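You operate a simulated robot arm through the tools that you are given. There is no shell and no other tool.

You run a simulated robot arm. Do the job below in one go: nothing can be reset, and whatever is moved stays where it is left.

Task
Jog the long seam round to the pointer at speed 1, then lock the rolls.
Fine: either way round; the black knob goes back to 0; the blue lever locks.

Only the result counts: the job must be done as asked and must still hold three seconds after the hand-in. Knocking over, shifting, dropping, spilling or breaking anything else fails it.

Robot
A 6-joint arm with a fingered hand, on a carriage that runs on a rail from [0.002, 1.316] to [-0.001, -0.824] (x, y) and turns from -3.403 to 2.391 rad about z. Base frame: it is fixed where the carriage stands at the start and does not move with it; the origin is on the floor, on the carriage's upright axis, x ahead of it, y to its left, z up; the surface under the hand at the start is at about z = 0.86. Units: m, rad, N and s.
It reaches about 1.04 m from its shoulder. Its first joint turns from -2.897 to 2.897 rad. Places, roughly: black knob [0.7, -0.2, 0.9]; blue lever [1, 0.3, 0.8]; grey knob [0.7, -0.4, 0.9]; steel tank shell [1.4, 0, 1.1]; white jog button [0.6, -0.3, 0.9]. Payload 4 kg.
The tool frame sits at the grasp point between the pads (the TCP): z along the fingers, y along the line on which they close. The tips reach 0.026 m beyond it. The gripper opens to 0.132 m; its body begins 0.073 m behind the TCP. The gripper is a hand of 4 fingers: y runs from the thumb to the fingers, the wrist lies at [0, 0, -0.239] in the tool frame, and closing takes about 1.5 s.
Orientation is that of the tool frame in the base frame, as a unit quaternion [x, y, z, w]. With the fingers straight down and closing along the base's y, the tool's x points along the base's -x, its y along +y and its z along -z.

Tools
- The arm moves only by the tool jog_arm. Its argument "motion" is one flat list of numbers, 7 for each row, row after row: the shift along the tool's x, y, z in units of 25 mm (1.0 is 25 mm), then the turn, a rotation vector about the tool's x, y, z in units of 5 degrees (1.0 is 5 degrees), then the gripper command, from -1 (shut) to 1 (fully open), values between in proportion. In form: [tx, ty, tz, wx, wy, wz, hand, tx, ty, tz, wx, wy, wz, hand, ...]. A call has 1 to 20 rows; each row shifts and turns the commanded pose from where the row before left it, along the tool's axes as they then stand. A call with a number of a shift or a turn outside -1 to 1 is refused whole. A row lasts 0.2 s, in which the tool goes at most 0.05 m and 0.15 rad; a call with a longer step from one row to the next is refused whole, and so is a gripper value outside its range. A pose out of reach is approached as far as the arm can. The call stops where the force on the tool passes 40 N (or 10 N more than at its start, if that is more) or the arm is blocked; 0.2 s more then pass. Each finger travels about 0.045 m/s and halts on what it meets, pressing with about 32 N; the grip force reading is that of the motor and also rises with nothing between the fingers. The clock runs only during rows and for 0.2 s after the last one: add rows that do not move to give the fingers time. It gives the time, the measured TCP pose, the force on the tool (base axes), the opening and the grip force at its end, in the units of the frame above (readings bear some noise), with the torque about the TCP (base axes, N m) and any sound that the robot's microphone picked up.
- Cameras (640 x 400 px; columns grow to the right, rows downward): "scene" is now at [0.2837, 0.1491, 1.4227]; the picture's right is [-0.44, -0.90, 0.00], its down [-0.48, 0.24, -0.84] and it looks along [0.76, -0.37, -0.54] (base axes); focal length 253 px, centre (320, 200). "wrist" rides on the gripper at [0.068, 0.002, -0.097] in the tool frame; the picture's right is [-0.03, 1.00, 0.00], its down [-0.82, -0.02, -0.58] and it looks along [-0.58, -0.01, 0.82] (tool axes); focal length 270 px, centre (320, 200). There is no depth. A picture from a camera that has moved, and an enlarged one, comes with that camera's place and axes in the base frame and with its lens.
- capture(camera): a new picture of that camera. No time passes.
- move_column(by): moves the trunk up (or, below 0, down) by that many m; the arm and the scene camera ride with it, the base frame stays. It gives what a move gives, with no picture.
- roll_base(legs): drives the robot by 1 to 6 legs, each [ahead, left, turn to the left] in m, m and rad, along the robot's own axes; the way and the turn of a leg run together, so that a leg with both is an arc; at most 1.5 m and 3.142 rad a leg. The arm and the cameras ride along, it lands a little off, and it stops where it bumps. It keeps to its track: a leg is cut to what the track allows. It gives what a move gives.
- hand_shape(shape): the hand has 4 fingers and takes this shape, open, in about a second: jaw (thumb against the fingers, like two jaws); tri (thumb and two fingers); tip (a fingertip pinch); poke (one finger out to press); point (the index stretched); flat (the hand flat); cup (the hand cupped); fist (a fist). The gripper value then closes the fingers along that shape, each until it touches; the sizes above hold for jaw. It gives what a move gives, with no picture.
- turn_head(pan, tilt): turns the head with the scene camera to pan (to the left, within 2.496 rad either way) and tilt (down, from -0.506 to 1.204), counted from straight ahead of the robot (the tilt from the chest, where the trunk bows). It gives what a move gives.
- zoom(camera, box): a new picture of the part [left, top, right, bottom] of that camera's present view, enlarged. No time passes.
- close_job(): hands the job in; it is judged then, once.

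Places have to be worked out from the pictures, the camera data and where the tool is seen. Open the gripper and draw the arm clear of the work before you hand the job in, unless the task says otherwise.

The tools are called after "Call:" as name(argument=value, ...) on one line, values as JSON. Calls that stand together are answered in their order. jog_arm: Moves the arm, as the interface text tells. Its arguments: {"type":"object","properties":{"motion":{"type":"array","items":{"type":"number"}}},"required":["motion"]} The other tools are called the same way: move_column (by) moves the trunk up or down; hand_shape (shape) gives the hand a shape; roll_base (legs) drives the base; turn_head (pan, tilt) turns the head that bears the scene camera; capture (camera) takes a picture; zoom (camera, box) takes an enlarged picture of a part of a camera's view; close_job () hands the job in.

At the start:

```text
t: 0.0
eef_pos: [0.7419, -0.0972, 1.1872]
orientation: [0.0, 1.0, 0.001, 0.001]
wrist_force: [-0.1, -0.9, 0.3]
ft_torque: [0.0, -0.04, 0.02]
grip_width: 0.1321
grasp_force: 0.0
shape: jaw
trunk travel left (down, up): [-0.425, 0.203]
robot x, y, heading: [-0.0002, 0.0013, 0.002]
head pan, tilt (commanded): [-0.459, 0.565]
```

scene: 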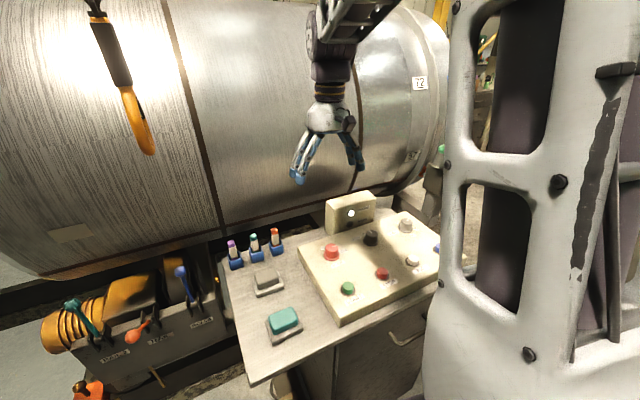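
wrist: 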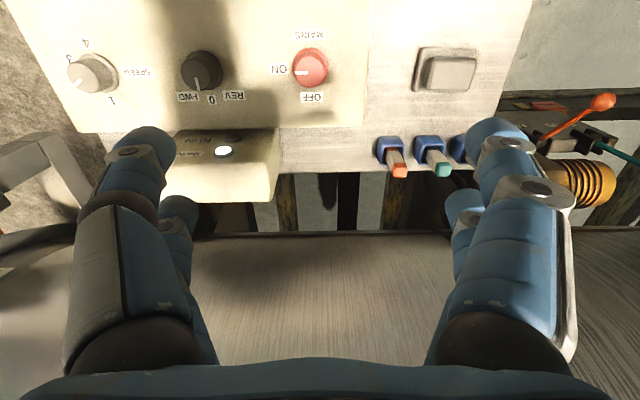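

I start by looking closely at the panel, the levers and the shell before moving anything.

Call:
zoom(camera="scene", box=[290, 180, 450, 300])

Call:
zoom(camera="scene", box=[40, 220, 300, 400])

Call:
zoom(camera="wrist", box=[40, 0, 380, 200])

Call:
zoom(camera="scene", box=[0, 0, 320, 280])

Call:
zoom(camera="scene", box=[320, 0, 480, 280])

```text
3.33 times, centred on (370, 240) of scene
camera zoom: at [0.2837, 0.1491, 1.4227], right [-0.44, -0.9, 0.0], down [-0.48, 0.24, -0.84], along [0.76, -0.37, -0.54], focal length 845 px, centre (153, 67)
```

zoom: 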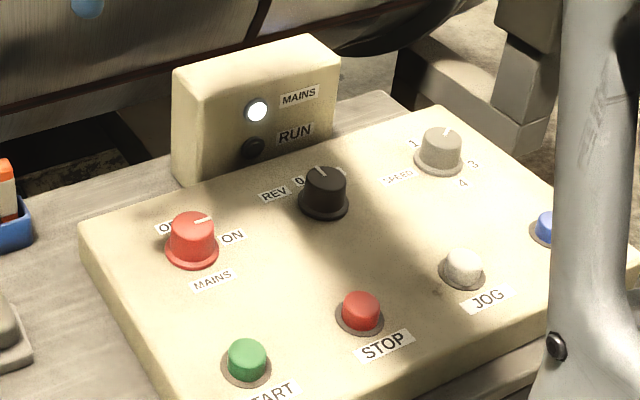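

```text
2.22 times, centred on (170, 310) of scene
camera zoom: at [0.2837, 0.1491, 1.4227], right [-0.44, -0.9, 0.0], down [-0.48, 0.24, -0.84], along [0.76, -0.37, -0.54], focal length 563 px, centre (653, -44)
```

zoom: 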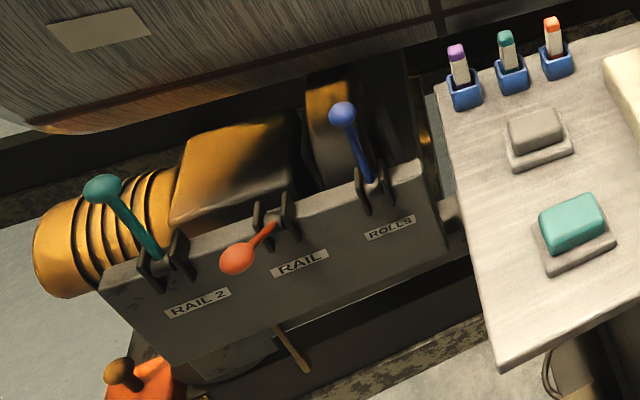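

```text
1.88 times, centred on (210, 100) of wrist
camera zoom: at [0.6729, -0.0958, 1.2823], right [0.03, 1.0, 0.0], down [0.82, -0.02, 0.58], along [0.58, -0.01, -0.82], focal length 509 px, centre (527, 388)
```

zoom: 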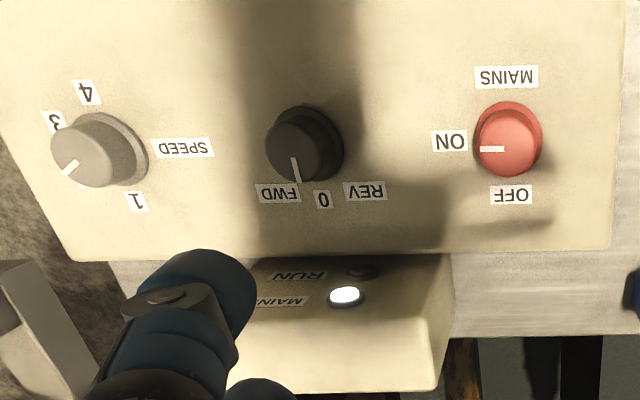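

```text
1.43 times, centred on (160, 140) of scene
camera zoom: at [0.2837, 0.1491, 1.4227], right [-0.44, -0.9, 0.0], down [-0.48, 0.24, -0.84], along [0.76, -0.37, -0.54], focal length 362 px, centre (549, 286)
```

zoom: 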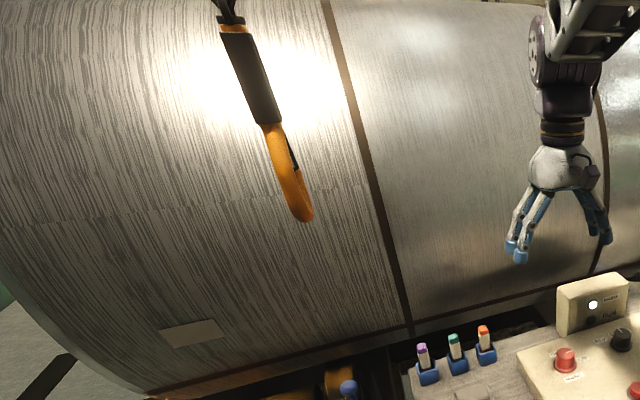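

```text
1.43 times, centred on (400, 140) of scene
camera zoom: at [0.2837, 0.1491, 1.4227], right [-0.44, -0.9, 0.0], down [-0.48, 0.24, -0.84], along [0.76, -0.37, -0.54], focal length 362 px, centre (206, 286)
```

zoom: 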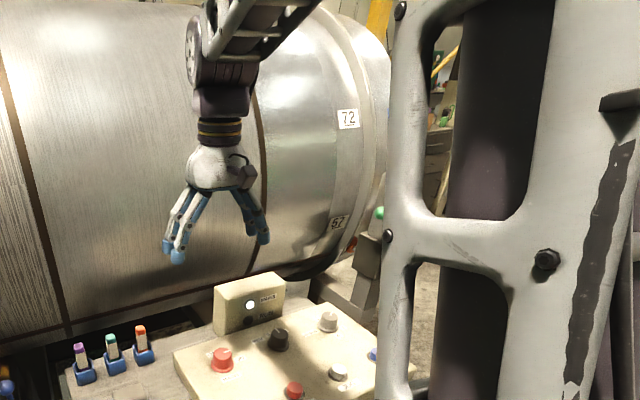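

The mains lamp is lit, black knob seems at 0, grey knob's mark seems near 2. I look around with the head to find the long seam and the pointer.

Call:
turn_head(pan=0.3, tilt=0.2)

Call:
capture(camera="scene")

Call:
turn_head(pan=0.0, tilt=-0.2)

Call:
capture(camera="scene")

Call:
turn_head(pan=-0.5, tilt=0.1)

Call:
capture(camera="scene")

```text
t: 1.1
eef_pos: [0.7416, -0.0969, 1.1854]
orientation: [0.0, 1.0, 0.0, 0.0]
wrist_force: [-0.7, 0.3, -0.2]
ft_torque: [0.03, -0.01, 0.03]
grip_width: 0.1316
grasp_force: 0.1
shape: jaw
trunk travel left (down, up): [-0.425, 0.203]
robot x, y, heading: [0.0, 0.0003, 0.004]
head pan, tilt (commanded): [0.3, 0.201]
```

```text
taken
camera scene: at [0.2926, 0.2162, 1.4564], right [0.29, -0.96, 0.0], down [-0.19, -0.06, -0.98], along [0.94, 0.29, -0.2], focal length 253 px, centre (320, 200)
```

scene: 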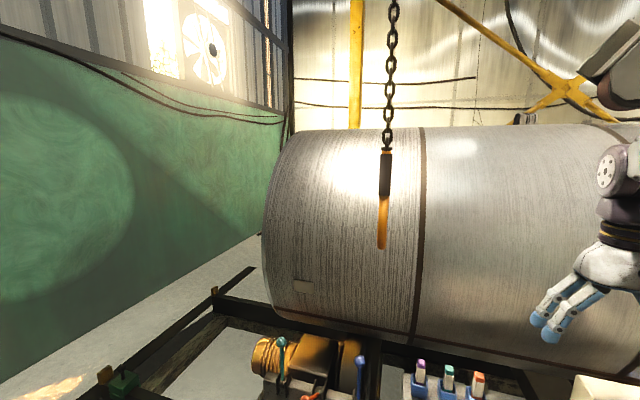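

```text
t: 2.0
eef_pos: [0.7418, -0.0983, 1.1864]
orientation: [-0.001, 1.0, 0.0, 0.0]
wrist_force: [0.5, 0.0, -0.3]
ft_torque: [-0.02, -0.01, -0.03]
grip_width: 0.1319
grasp_force: 0.1
shape: jaw
trunk travel left (down, up): [-0.425, 0.203]
robot x, y, heading: [0.0017, 0.0025, -0.001]
head pan, tilt (commanded): [0.0, -0.201]
```

```text
taken
camera scene: at [0.2868, 0.1888, 1.4922], right [0.0, -1.0, 0.0], down [0.2, 0.0, -0.98], along [0.98, 0.0, 0.2], focal length 253 px, centre (320, 200)
```

scene: 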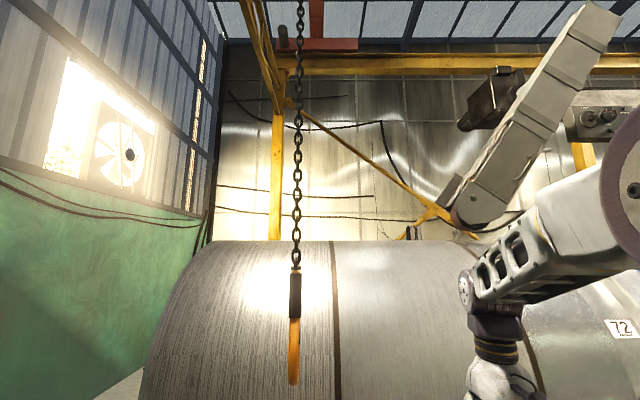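

```text
t: 2.9
eef_pos: [0.743, -0.0973, 1.1852]
orientation: [0.0, 1.0, 0.0, 0.0]
wrist_force: [-0.6, 0.0, -0.4]
ft_torque: [0.02, 0.01, -0.01]
grip_width: 0.1318
grasp_force: 0.1
shape: jaw
trunk travel left (down, up): [-0.425, 0.203]
robot x, y, heading: [-0.0003, 0.0002, -0.001]
head pan, tilt (commanded): [-0.499, 0.099]
```

```text
taken
camera scene: at [0.2844, 0.1447, 1.4658], right [-0.48, -0.88, 0.0], down [-0.09, 0.05, -1.0], along [0.87, -0.48, -0.1], focal length 253 px, centre (320, 200)
```

scene: 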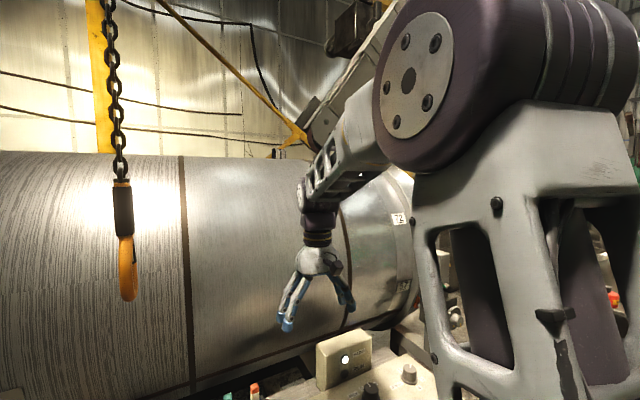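

A brown line along the low front of the shell looks like the long seam. I zoom on details to find the pointer.

Call:
zoom(camera="scene", box=[300, 180, 440, 400])

Call:
zoom(camera="scene", box=[0, 140, 300, 400])

Call:
turn_head(pan=-0.9, tilt=0.4)

Call:
capture(camera="scene")

Call:
turn_head(pan=0.2, tilt=0.7)

Call:
capture(camera="scene")

```text
1.82 times, centred on (370, 290) of scene
camera zoom: at [0.2844, 0.1447, 1.4658], right [-0.48, -0.88, 0.0], down [-0.09, 0.05, -1.0], along [0.87, -0.48, -0.1], focal length 461 px, centre (229, 36)
```

zoom: 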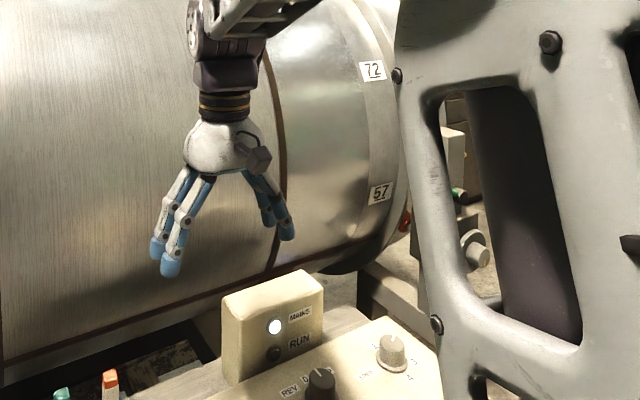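

```text
1.54 times, centred on (150, 270) of scene
camera zoom: at [0.2844, 0.1447, 1.4658], right [-0.48, -0.88, 0.0], down [-0.09, 0.05, -1.0], along [0.87, -0.48, -0.1], focal length 390 px, centre (582, 92)
```

zoom: 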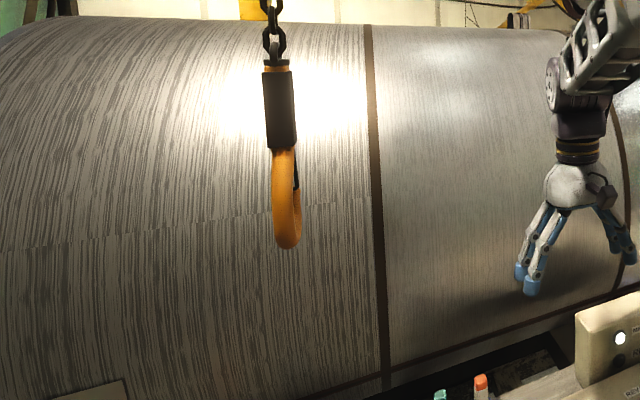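

```text
t: 3.8
eef_pos: [0.7421, -0.0981, 1.1851]
orientation: [0.0, 1.0, 0.0, 0.0]
wrist_force: [-0.6, -0.2, -0.5]
ft_torque: [-0.01, 0.03, 0.03]
grip_width: 0.1324
grasp_force: 0.0
shape: jaw
trunk travel left (down, up): [-0.425, 0.203]
robot x, y, heading: [0.0003, -0.0019, -0.004]
head pan, tilt (commanded): [-0.901, 0.4]
```

```text
taken
camera scene: at [0.2612, 0.1161, 1.4379], right [-0.78, -0.62, 0.0], down [-0.24, 0.3, -0.92], along [0.57, -0.72, -0.39], focal length 253 px, centre (320, 200)
```

scene: 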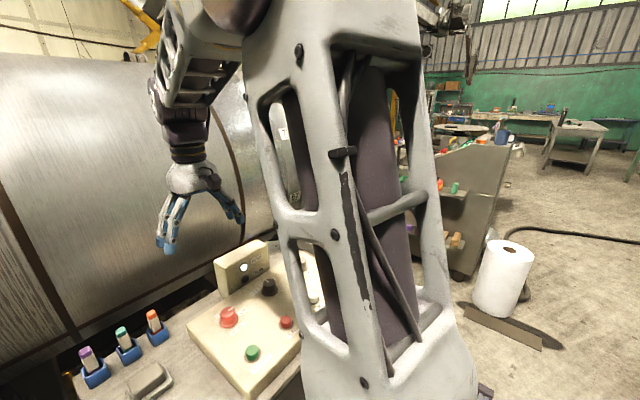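

```text
t: 5.1
eef_pos: [0.7421, -0.0978, 1.185]
orientation: [0.0, 1.0, 0.0, 0.0]
wrist_force: [-1.1, -1.0, -0.3]
ft_torque: [0.03, 0.02, 0.01]
grip_width: 0.132
grasp_force: 0.0
shape: jaw
trunk travel left (down, up): [-0.425, 0.203]
robot x, y, heading: [-0.0008, -0.0027, -0.0]
head pan, tilt (commanded): [0.201, 0.7]
```

```text
taken
camera scene: at [0.2869, 0.2056, 1.411], right [0.2, -0.98, 0.0], down [-0.63, -0.13, -0.77], along [0.75, 0.15, -0.64], focal length 253 px, centre (320, 200)
```

scene: 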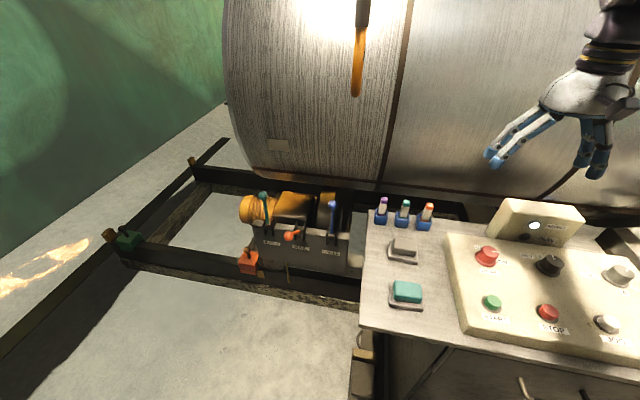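

The arm blocks the view of the shell's right-hand end, where the pointer may stand. I raise the trunk, which is clear above, to get a better look.

Call:
move_column(by=0.2)

Call:
turn_head(pan=-0.6, tilt=0.3)

Call:
capture(camera="scene")

Call:
zoom(camera="scene", box=[300, 100, 500, 300])

Call:
turn_head(pan=0.1, tilt=0.35)

Call:
capture(camera="scene")

Call:
capture(camera="wrist")

```text
t: 7.3
eef_pos: [0.7423, -0.0959, 1.386]
orientation: [0.0, 1.0, 0.0, -0.001]
wrist_force: [0.3, 0.7, -0.3]
ft_torque: [0.04, 0.02, 0.03]
grip_width: 0.1319
grasp_force: 0.0
shape: jaw
trunk travel left (down, up): [-0.625, 0.003]
robot x, y, heading: [-0.0015, -0.0018, -0.0]
head pan, tilt (commanded): [0.201, 0.7]
```

```text
t: 8.4
eef_pos: [0.7424, -0.0978, 1.3852]
orientation: [0.001, 1.0, 0.001, 0.0]
wrist_force: [-0.7, -0.8, 0.1]
ft_torque: [0.0, -0.01, -0.01]
grip_width: 0.1317
grasp_force: 0.1
shape: jaw
trunk travel left (down, up): [-0.625, 0.003]
robot x, y, heading: [-0.0023, 0.0017, 0.004]
head pan, tilt (commanded): [-0.6, 0.3]
```

```text
taken
camera scene: at [0.1112, 0.136, 1.6471], right [-0.56, -0.83, 0.0], down [-0.24, 0.17, -0.96], along [0.79, -0.54, -0.3], focal length 253 px, centre (320, 200)
```

scene: 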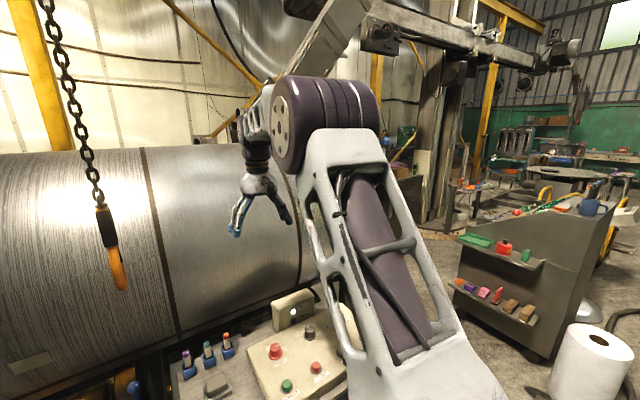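

```text
2.00 times, centred on (400, 200) of scene
camera zoom: at [0.1112, 0.136, 1.6471], right [-0.56, -0.83, 0.0], down [-0.24, 0.17, -0.96], along [0.79, -0.54, -0.3], focal length 507 px, centre (160, 200)
```

zoom: 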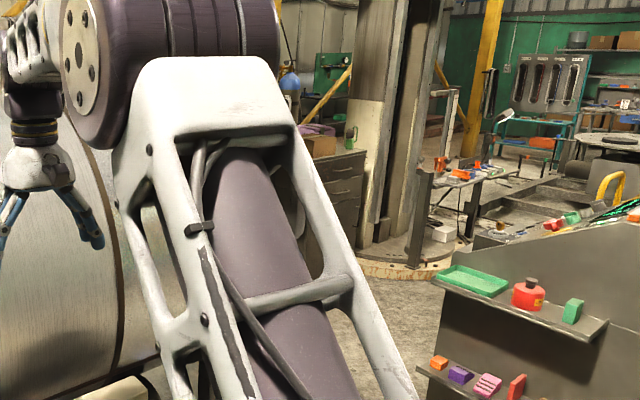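

```text
t: 9.5
eef_pos: [0.7419, -0.0977, 1.3867]
orientation: [-0.001, 1.0, 0.0, -0.001]
wrist_force: [-0.5, -0.2, 0.9]
ft_torque: [-0.01, 0.01, 0.0]
grip_width: 0.1319
grasp_force: 0.2
shape: jaw
trunk travel left (down, up): [-0.625, 0.003]
robot x, y, heading: [-0.0001, 0.0002, 0.0]
head pan, tilt (commanded): [0.099, 0.351]
```

```text
taken
camera scene: at [0.1268, 0.1979, 1.6424], right [0.1, -1.0, 0.0], down [-0.34, -0.03, -0.94], along [0.93, 0.09, -0.34], focal length 253 px, centre (320, 200)
```

scene: 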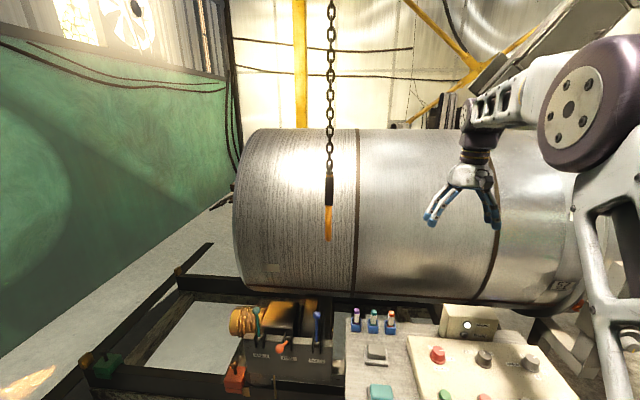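

```text
taken
camera wrist: at [0.6729, -0.0958, 1.4823], right [0.03, 1.0, 0.0], down [0.82, -0.02, 0.58], along [0.58, -0.01, -0.82], focal length 270 px, centre (320, 200)
```

wrist: 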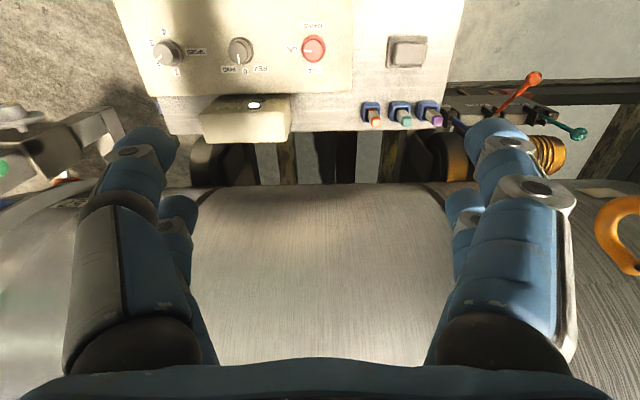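

The wrist view shows something with a red tip by the shell's right end. I zoom there.

Call:
zoom(camera="wrist", box=[0, 80, 200, 240])

Call:
zoom(camera="scene", box=[420, 120, 640, 400])

Call:
zoom(camera="scene", box=[180, 120, 400, 320])

```text
2.50 times, centred on (100, 160) of wrist
camera zoom: at [0.6729, -0.0958, 1.4823], right [0.03, 1.0, 0.0], down [0.82, -0.02, 0.58], along [0.58, -0.01, -0.82], focal length 676 px, centre (870, 300)
```

zoom: 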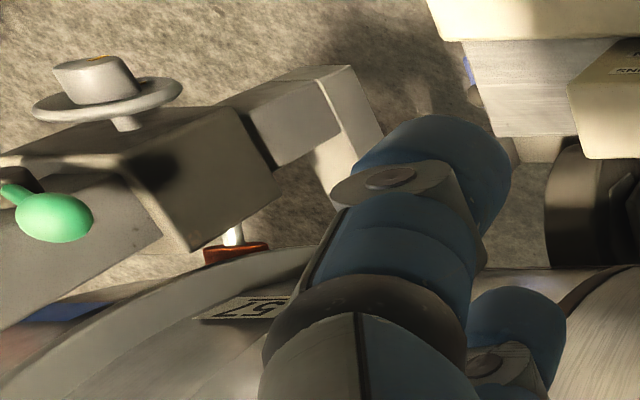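

```text
1.43 times, centred on (530, 260) of scene
camera zoom: at [0.1268, 0.1979, 1.6424], right [0.1, -1.0, 0.0], down [-0.34, -0.03, -0.94], along [0.93, 0.09, -0.34], focal length 362 px, centre (20, 114)
```

zoom: 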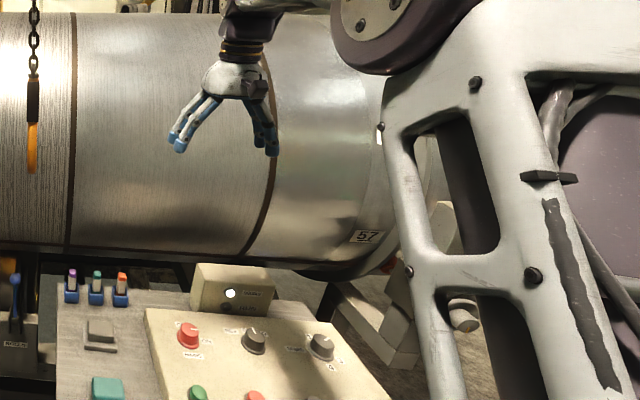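

```text
2.00 times, centred on (290, 220) of scene
camera zoom: at [0.1268, 0.1979, 1.6424], right [0.1, -1.0, 0.0], down [-0.34, -0.03, -0.94], along [0.93, 0.09, -0.34], focal length 507 px, centre (380, 160)
```

zoom: 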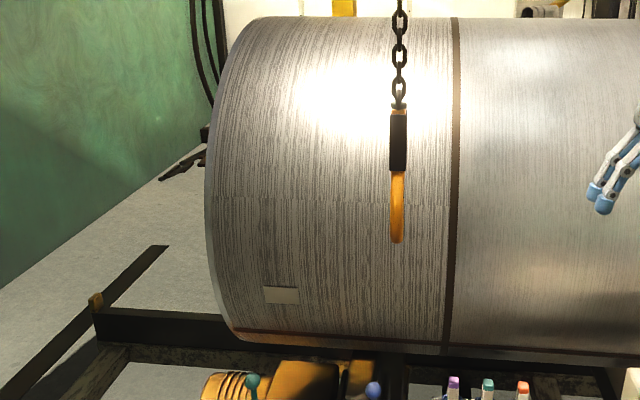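

A stand at the right end carries a rod with a red tip near label 57 – likely the pointer. I turn the carriage to the right (clear space at this height) to see past the arm.

Call:
roll_base(legs=[[0, 0, -0.6]])

Call:
turn_head(pan=0.1, tilt=0.45)

Call:
capture(camera="scene")

```text
t: 11.5
eef_pos: [0.5564, -0.5004, 1.3856]
orientation: [0.295, 0.955, 0.0, 0.0]
wrist_force: [0.7, 0.5, 0.4]
ft_torque: [0.01, 0.01, 0.01]
grip_width: 0.132
grasp_force: 0.1
shape: jaw
trunk travel left (down, up): [-0.625, 0.003]
robot x, y, heading: [-0.002, 0.0001, -0.6]
head pan, tilt (commanded): [0.099, 0.351]
```

```text
t: 12.2
eef_pos: [0.5572, -0.5003, 1.3854]
orientation: [0.296, 0.955, -0.001, -0.001]
wrist_force: [0.2, -0.6, 0.0]
ft_torque: [-0.01, 0.0, 0.01]
grip_width: 0.1321
grasp_force: 0.1
shape: jaw
trunk travel left (down, up): [-0.625, 0.003]
robot x, y, heading: [0.0039, -0.0036, -0.598]
head pan, tilt (commanded): [0.099, 0.45]
```

```text
taken
camera scene: at [0.2163, 0.0924, 1.6333], right [-0.48, -0.88, 0.0], down [-0.38, 0.21, -0.9], along [0.79, -0.43, -0.43], focal length 253 px, centre (320, 200)
```

scene: 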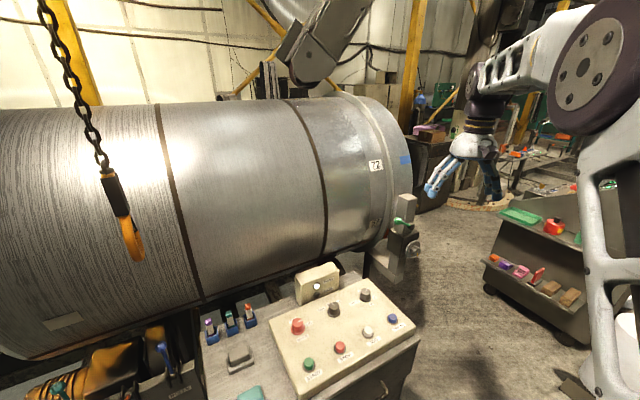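

Call:
zoom(camera="scene", box=[330, 130, 450, 300])

Call:
zoom(camera="scene", box=[260, 250, 430, 400])

Call:
zoom(camera="scene", box=[20, 100, 320, 360])

```text
2.35 times, centred on (390, 215) of scene
camera zoom: at [0.2163, 0.0924, 1.6333], right [-0.48, -0.88, 0.0], down [-0.38, 0.21, -0.9], along [0.79, -0.43, -0.43], focal length 596 px, centre (155, 165)
```

zoom: 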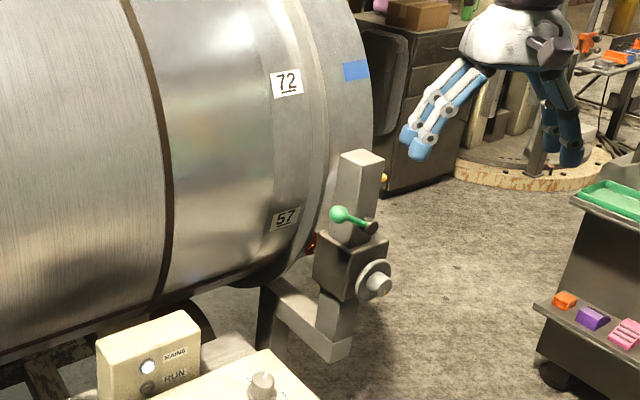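

```text
2.67 times, centred on (345, 325) of scene
camera zoom: at [0.2163, 0.0924, 1.6333], right [-0.48, -0.88, 0.0], down [-0.38, 0.21, -0.9], along [0.79, -0.43, -0.43], focal length 676 px, centre (253, -133)
```

zoom: 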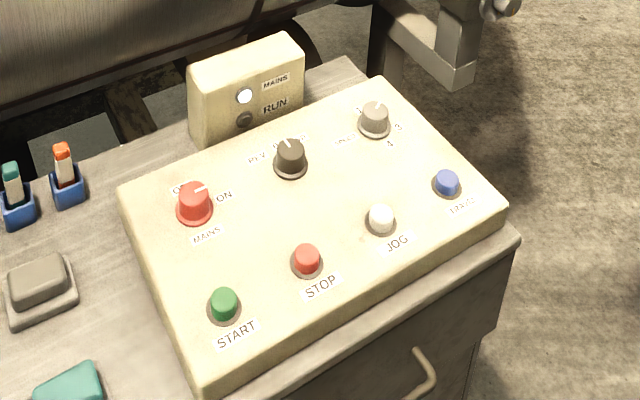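

```text
1.54 times, centred on (170, 230) of scene
camera zoom: at [0.2163, 0.0924, 1.6333], right [-0.48, -0.88, 0.0], down [-0.38, 0.21, -0.9], along [0.79, -0.43, -0.43], focal length 390 px, centre (551, 154)
```

zoom: 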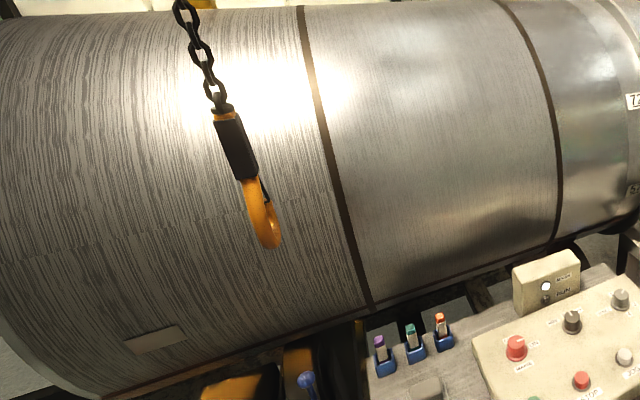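

The stand with the green clamp lever holds a red tip at about [0.97, -0.68, 0.95]. I zoom further on the tip and on the brown line along the shell's low front.

Call:
zoom(camera="scene", box=[360, 190, 420, 250])

Call:
zoom(camera="scene", box=[300, 210, 400, 280])

Call:
zoom(camera="scene", box=[160, 240, 300, 330])

Call:
zoom(camera="scene", box=[20, 270, 180, 370])

```text
6.67 times, centred on (390, 220) of scene
camera zoom: at [0.2163, 0.0924, 1.6333], right [-0.48, -0.88, 0.0], down [-0.38, 0.21, -0.9], along [0.79, -0.43, -0.43], focal length 1690 px, centre (-147, 67)
```

zoom: 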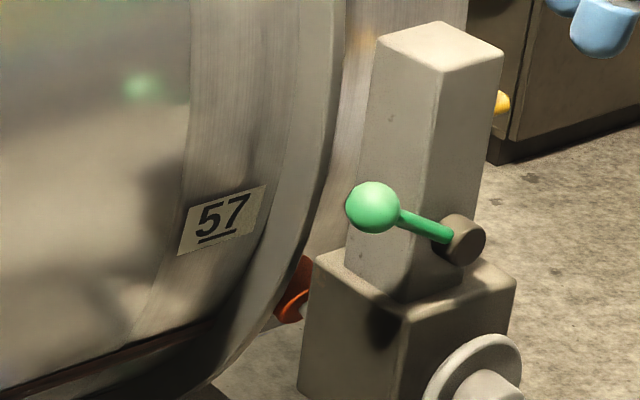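

```text
5.71 times, centred on (350, 245) of scene
camera zoom: at [0.2163, 0.0924, 1.6333], right [-0.48, -0.88, 0.0], down [-0.38, 0.21, -0.9], along [0.79, -0.43, -0.43], focal length 1448 px, centre (149, -57)
```

zoom: 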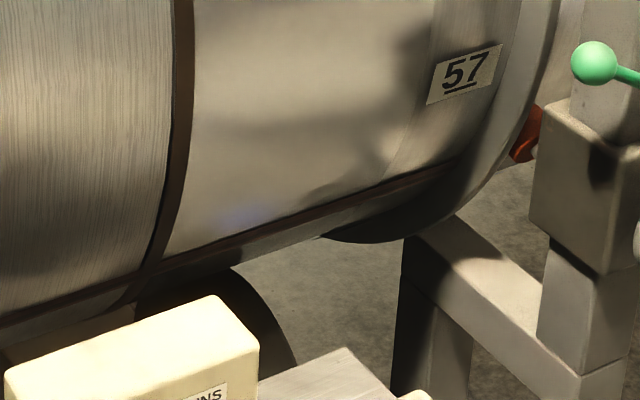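

```text
4.44 times, centred on (230, 285) of scene
camera zoom: at [0.2163, 0.0924, 1.6333], right [-0.48, -0.88, 0.0], down [-0.38, 0.21, -0.9], along [0.79, -0.43, -0.43], focal length 1126 px, centre (720, -178)
```

zoom: 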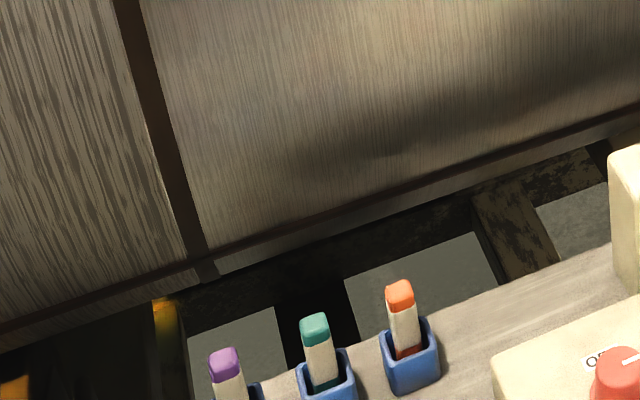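

```text
4.00 times, centred on (100, 320) of scene
camera zoom: at [0.2163, 0.0924, 1.6333], right [-0.48, -0.88, 0.0], down [-0.38, 0.21, -0.9], along [0.79, -0.43, -0.43], focal length 1014 px, centre (1200, -280)
```

zoom: 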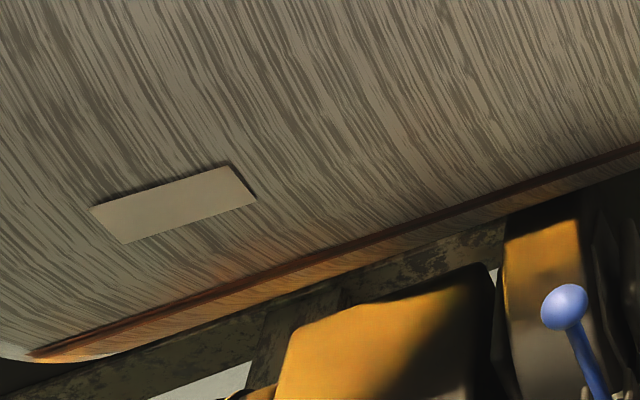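

The pointer should be in the wrist camera's view now, so I take a wrist picture.

Call:
capture(camera="wrist")

Call:
zoom(camera="wrist", box=[240, 80, 440, 280])

```text
taken
camera wrist: at [0.5008, -0.4597, 1.4823], right [0.59, 0.81, 0.0], down [0.66, -0.48, 0.58], along [0.47, -0.34, -0.82], focal length 270 px, centre (320, 200)
```

wrist: 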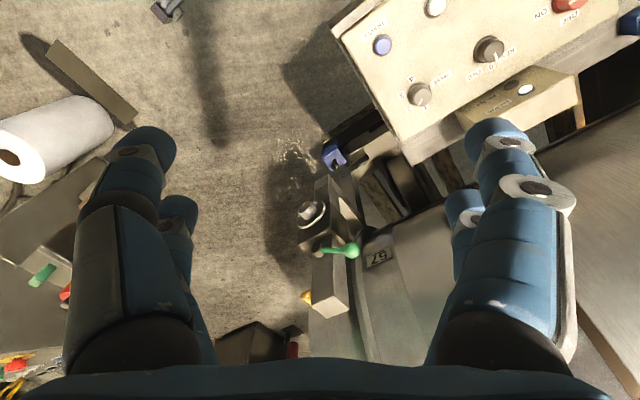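

```text
2.00 times, centred on (340, 180) of wrist
camera zoom: at [0.5008, -0.4597, 1.4823], right [0.59, 0.81, 0.0], down [0.66, -0.48, 0.58], along [0.47, -0.34, -0.82], focal length 541 px, centre (280, 240)
```

zoom: 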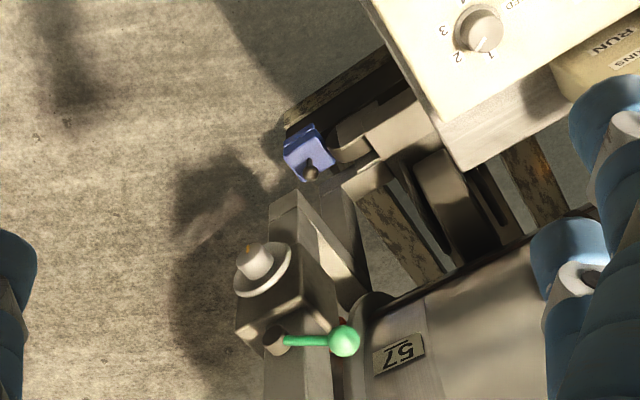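

Call:
zoom(camera="wrist", box=[380, 20, 540, 120])

Call:
zoom(camera="wrist", box=[280, 180, 420, 300])

```text
4.00 times, centred on (460, 70) of wrist
camera zoom: at [0.5008, -0.4597, 1.4823], right [0.59, 0.81, 0.0], down [0.66, -0.48, 0.58], along [0.47, -0.34, -0.82], focal length 1081 px, centre (-240, 720)
```

zoom: 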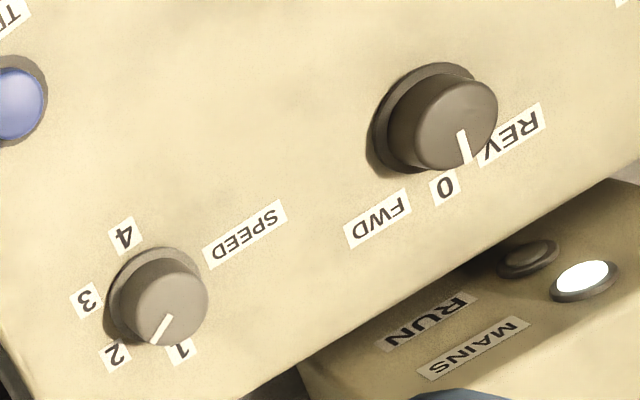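

```text
3.33 times, centred on (350, 240) of wrist
camera zoom: at [0.5008, -0.4597, 1.4823], right [0.59, 0.81, 0.0], down [0.66, -0.48, 0.58], along [0.47, -0.34, -0.82], focal length 901 px, centre (220, 67)
```

zoom: 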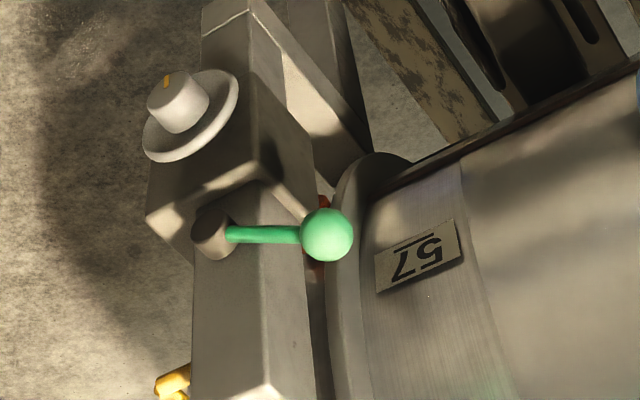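

The grey knob's mark points at 2 and the black one's at 0. To judge seam against pointer I drive along the rail so that the head faces the pointer (arm kept high and turned away).

Call:
roll_base(legs=[[0.311, -0.454, 0]])

Call:
turn_head(pan=0.5, tilt=0.6)

Call:
capture(camera="scene")

```text
t: 15.4
eef_pos: [0.5548, -1.0523, 1.3864]
orientation: [0.297, 0.955, 0.0, 0.0]
wrist_force: [0.3, 0.7, 0.1]
ft_torque: [0.02, 0.0, 0.02]
grip_width: 0.1318
grasp_force: 0.1
shape: jaw
trunk travel left (down, up): [-0.625, 0.003]
robot x, y, heading: [-0.0036, -0.5443, -0.604]
head pan, tilt (commanded): [0.099, 0.45]
```

```text
t: 16.2
eef_pos: [0.5553, -1.0525, 1.3843]
orientation: [0.297, 0.955, 0.0, -0.001]
wrist_force: [-0.4, -0.2, 0.1]
ft_torque: [-0.05, -0.01, -0.01]
grip_width: 0.1318
grasp_force: 0.1
shape: jaw
trunk travel left (down, up): [-0.625, 0.003]
robot x, y, heading: [0.0004, -0.5478, -0.603]
head pan, tilt (commanded): [0.499, 0.6]
```

```text
taken
camera scene: at [0.2232, -0.4237, 1.6197], right [-0.11, -0.99, 0.0], down [-0.56, 0.06, -0.83], along [0.82, -0.09, -0.56], focal length 253 px, centre (320, 200)
```

scene: 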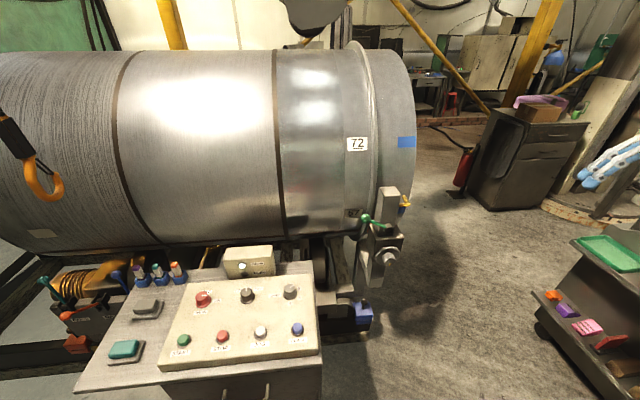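

Call:
zoom(camera="scene", box=[320, 180, 420, 280])

Call:
zoom(camera="scene", box=[160, 270, 330, 370])

Call:
zoom(camera="scene", box=[270, 30, 430, 130])

```text
4.00 times, centred on (370, 230) of scene
camera zoom: at [0.2232, -0.4237, 1.6197], right [-0.11, -0.99, 0.0], down [-0.56, 0.06, -0.83], along [0.82, -0.09, -0.56], focal length 1014 px, centre (120, 80)
```

zoom: 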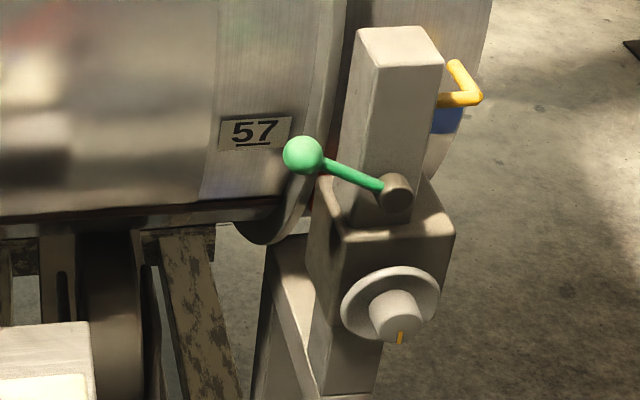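

```text
3.76 times, centred on (245, 320) of scene
camera zoom: at [0.2232, -0.4237, 1.6197], right [-0.11, -0.99, 0.0], down [-0.56, 0.06, -0.83], along [0.82, -0.09, -0.56], focal length 954 px, centre (602, -252)
```

zoom: 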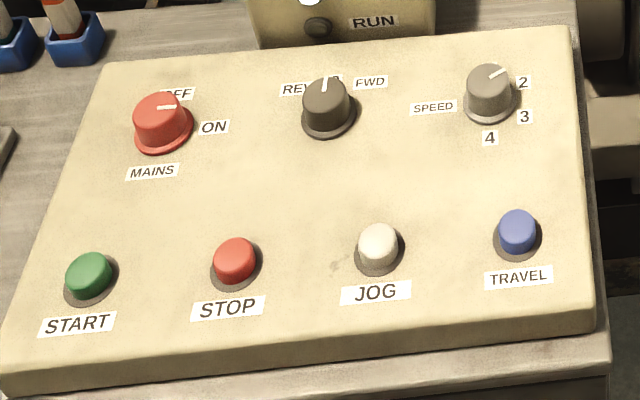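

```text
4.00 times, centred on (350, 80) of scene
camera zoom: at [0.2232, -0.4237, 1.6197], right [-0.11, -0.99, 0.0], down [-0.56, 0.06, -0.83], along [0.82, -0.09, -0.56], focal length 1014 px, centre (200, 680)
```

zoom: 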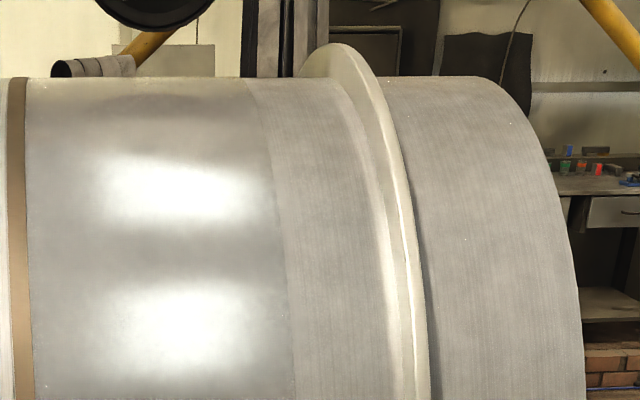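

The trunk can go lower here with the hand in free floor space (cart is at y≈-1.6). I lower it for a flatter view of the pointer and the seam.

Call:
move_column(by=-0.4)

Call:
turn_head(pan=0.45, tilt=0.35)

Call:
capture(camera="scene")

Call:
zoom(camera="scene", box=[280, 120, 440, 280])

```text
t: 20.1
eef_pos: [0.5529, -1.053, 0.9864]
orientation: [0.297, 0.955, 0.0, 0.0]
wrist_force: [-0.2, -0.3, -0.5]
ft_torque: [0.02, 0.0, -0.01]
grip_width: 0.1319
grasp_force: 0.1
shape: jaw
trunk travel left (down, up): [-0.225, 0.403]
robot x, y, heading: [0.0005, -0.5514, -0.605]
head pan, tilt (commanded): [0.499, 0.6]
```

```text
t: 20.8
eef_pos: [0.5544, -1.0529, 0.9851]
orientation: [0.298, 0.955, -0.001, 0.0]
wrist_force: [0.0, 0.4, -0.1]
ft_torque: [-0.01, -0.02, 0.02]
grip_width: 0.132
grasp_force: 0.0
shape: jaw
trunk travel left (down, up): [-0.225, 0.403]
robot x, y, heading: [-0.0005, -0.5528, -0.607]
head pan, tilt (commanded): [0.45, 0.351]
```

```text
taken
camera scene: at [0.4053, -0.5516, 1.2436], right [-0.15, -0.99, 0.0], down [-0.34, 0.05, -0.94], along [0.93, -0.14, -0.34], focal length 253 px, centre (320, 200)
```

scene: 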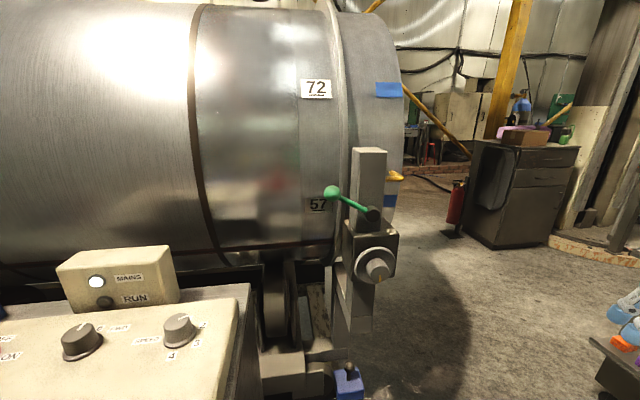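

```text
2.50 times, centred on (360, 200) of scene
camera zoom: at [0.4053, -0.5516, 1.2436], right [-0.15, -0.99, 0.0], down [-0.34, 0.05, -0.94], along [0.93, -0.14, -0.34], focal length 634 px, centre (220, 200)
```

zoom: 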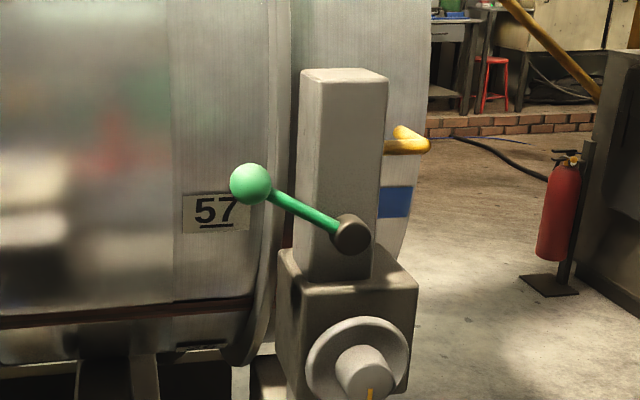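

The seam now shows clearly below label 57, but the green lever and the post hide the red tip; a yellow bent rod also sits right of the post. I move a bit left along the rail (hand stays right of the table edge at y≈-0.46) to look past the post.

Call:
roll_base(legs=[[-0.142, 0.206, 0]])

Call:
turn_head(pan=0.1, tilt=0.35)

Call:
capture(camera="scene")

Call:
zoom(camera="scene", box=[260, 120, 420, 280])

```text
t: 22.7
eef_pos: [0.5525, -0.802, 0.9854]
orientation: [0.298, 0.954, 0.0, 0.0]
wrist_force: [0.3, -0.4, 0.2]
ft_torque: [-0.02, -0.03, 0.01]
grip_width: 0.1321
grasp_force: 0.2
shape: jaw
trunk travel left (down, up): [-0.225, 0.403]
robot x, y, heading: [-0.0011, -0.2995, -0.606]
head pan, tilt (commanded): [0.45, 0.351]
```

```text
t: 23.5
eef_pos: [0.5552, -0.8017, 0.9856]
orientation: [0.298, 0.955, -0.001, 0.0]
wrist_force: [-0.5, 0.5, 0.6]
ft_torque: [0.02, -0.03, 0.03]
grip_width: 0.1319
grasp_force: 0.1
shape: jaw
trunk travel left (down, up): [-0.225, 0.403]
robot x, y, heading: [-0.0015, -0.2976, -0.61]
head pan, tilt (commanded): [0.099, 0.351]
```

```text
taken
camera scene: at [0.3952, -0.3325, 1.2437], right [-0.48, -0.87, 0.0], down [-0.3, 0.17, -0.94], along [0.82, -0.46, -0.34], focal length 253 px, centre (320, 200)
```

scene: 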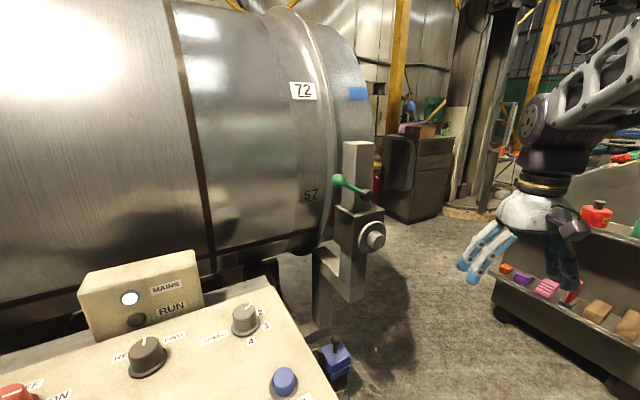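

```text
2.50 times, centred on (340, 200) of scene
camera zoom: at [0.3952, -0.3325, 1.2437], right [-0.48, -0.87, 0.0], down [-0.3, 0.17, -0.94], along [0.82, -0.46, -0.34], focal length 634 px, centre (270, 200)
```

zoom: 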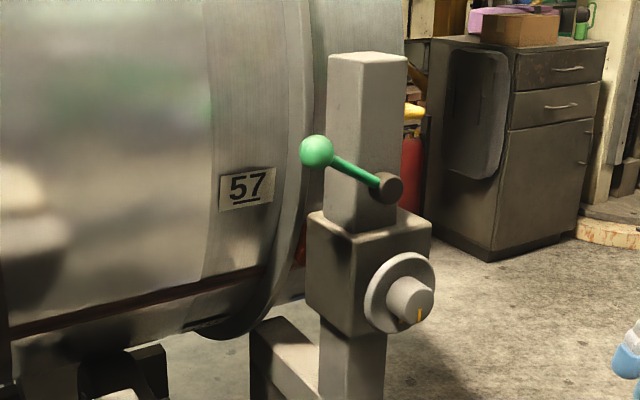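

Call:
zoom(camera="scene", box=[315, 195, 355, 235])

Call:
zoom(camera="scene", box=[340, 130, 400, 200])

Call:
zoom(camera="scene", box=[180, 180, 340, 300])

```text
10.00 times, centred on (335, 215) of scene
camera zoom: at [0.3952, -0.3325, 1.2437], right [-0.48, -0.87, 0.0], down [-0.3, 0.17, -0.94], along [0.82, -0.46, -0.34], focal length 2534 px, centre (170, 50)
```

zoom: 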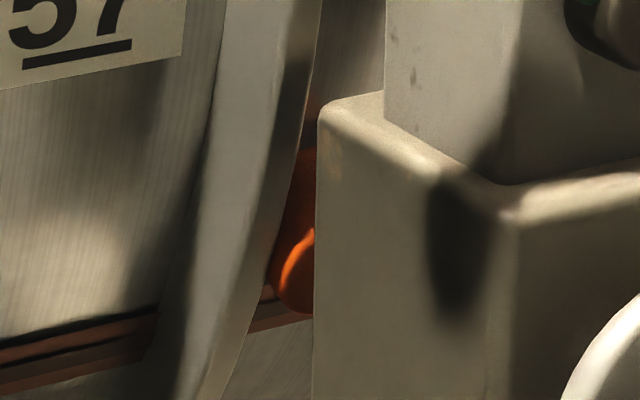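

```text
5.71 times, centred on (370, 165) of scene
camera zoom: at [0.3952, -0.3325, 1.2437], right [-0.48, -0.87, 0.0], down [-0.3, 0.17, -0.94], along [0.82, -0.46, -0.34], focal length 1448 px, centre (34, 400)
```

zoom: 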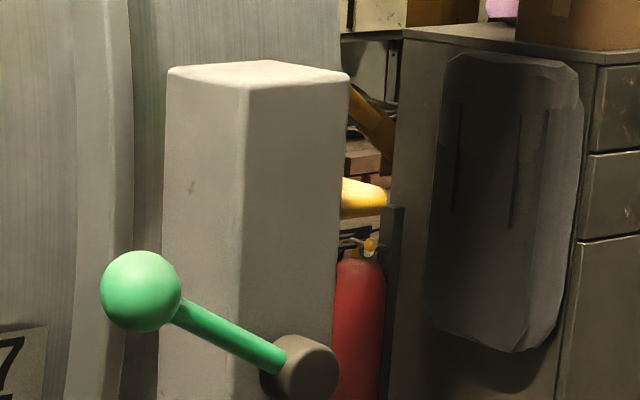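

```text
3.33 times, centred on (260, 240) of scene
camera zoom: at [0.3952, -0.3325, 1.2437], right [-0.48, -0.87, 0.0], down [-0.3, 0.17, -0.94], along [0.82, -0.46, -0.34], focal length 845 px, centre (520, 67)
```

zoom: 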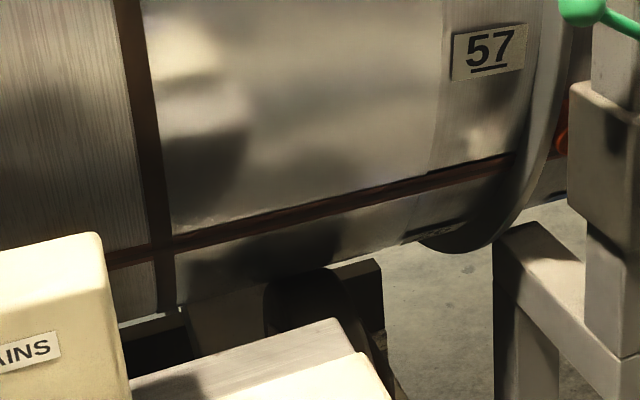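

The red piece sits behind the block just above where the seam passes; I need a view from the right side to tell which part is the pointer. I move the carriage back right and then turn the wrist camera toward the stand.

Call:
roll_base(legs=[[0.142, -0.206, 0]])

Call:
jog_arm(motion=[0, 0, -1, 0, 0, -1, 1, 0, 0, -1, 0, 0, -1, 1, 0, 0, -1, 0, 0, -1, 1, 0, 0, -1, 0, 0, -1, 1, 0, 0, 0, 0, 0, -1, 1, 0, 0, 0, 0, 0, -1, 1, 0, 0, 0, 0, 0, -1, 1, 0, 0, 0, 0, 0, -1, 1, 0, 0, 0, 0, 0, -1, 1, 0, 0, 0, 0, 0, -1, 1])

Call:
capture(camera="wrist")

```text
t: 25.3
eef_pos: [0.5542, -1.0519, 0.9857]
orientation: [0.299, 0.954, -0.001, 0.0]
wrist_force: [0.4, 0.4, 0.6]
ft_torque: [-0.02, -0.02, -0.04]
grip_width: 0.1319
grasp_force: 0.1
shape: jaw
trunk travel left (down, up): [-0.225, 0.403]
robot x, y, heading: [-0.0046, -0.5482, -0.604]
head pan, tilt (commanded): [0.099, 0.351]
```

```text
t: 27.5
eef_pos: [0.554, -1.0506, 1.0853]
orientation: [-0.134, 0.991, 0.0, 0.0]
wrist_force: [0.4, -0.1, 0.6]
ft_torque: [0.01, -0.01, 0.0]
grip_width: 0.1319
grasp_force: 0.2
shape: jaw
trunk travel left (down, up): [-0.225, 0.403]
robot x, y, heading: [-0.0002, -0.5498, -0.604]
head pan, tilt (commanded): [0.099, 0.351]
```

```text
taken
camera wrist: at [0.4865, -1.0669, 1.1827], right [-0.24, 0.97, 0.0], down [0.79, 0.2, 0.58], along [0.56, 0.14, -0.82], focal length 270 px, centre (320, 200)
```

wrist: 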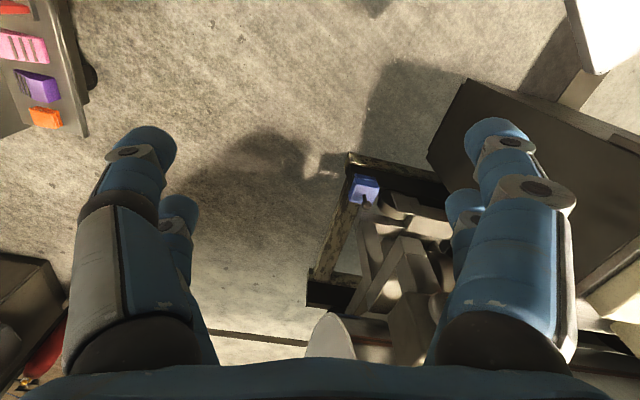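

Call:
jog_arm(motion=[0, 0, 0, 0, 0, -1, 1, 0, 0, 0, 0, 0, -1, 1, 0, 0, 0, 0, 0, -1, 1, 0, 0, 0, 0, 0, -1, 1, 0, 0, 0, 0, 0, -1, 1, 0, 0, 0, 0, -1, 0, 1, 0, 0, 0, 0, -1, 0, 1, 0, 0, 0, 0, -1, 0, 1, 0, 0, 0, 0, -1, 0, 1, 0, 0, 0, 0, -1, 0, 1, 0, 0, 0, 0, -1, 0, 1, 0, 0, 0, 0, -1, 0, 1, 0, 0, 0, 0, -1, 0, 1])

Call:
capture(camera="wrist")

```text
t: 30.3
eef_pos: [0.7089, -0.8891, 1.1682]
orientation: [-0.32, 0.885, 0.119, 0.317]
wrist_force: [-0.2, 0.0, 1.6]
ft_torque: [0.0, -0.01, 0.01]
grip_width: 0.1319
grasp_force: 0.0
shape: jaw
out of reach, approached as far as the arm can: row 5, 6, 7, 8, 9, 10, 11, 12, 13
trunk travel left (down, up): [-0.225, 0.403]
robot x, y, heading: [-0.0038, -0.5495, -0.606]
head pan, tilt (commanded): [0.099, 0.351]
```

```text
taken
camera wrist: at [0.618, -0.9613, 1.1987], right [-0.62, 0.78, 0.02], down [0.22, 0.15, 0.96], along [0.75, 0.61, -0.26], focal length 270 px, centre (320, 200)
```

wrist: 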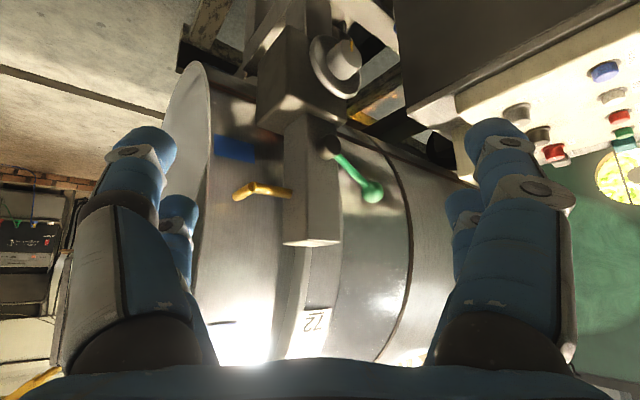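

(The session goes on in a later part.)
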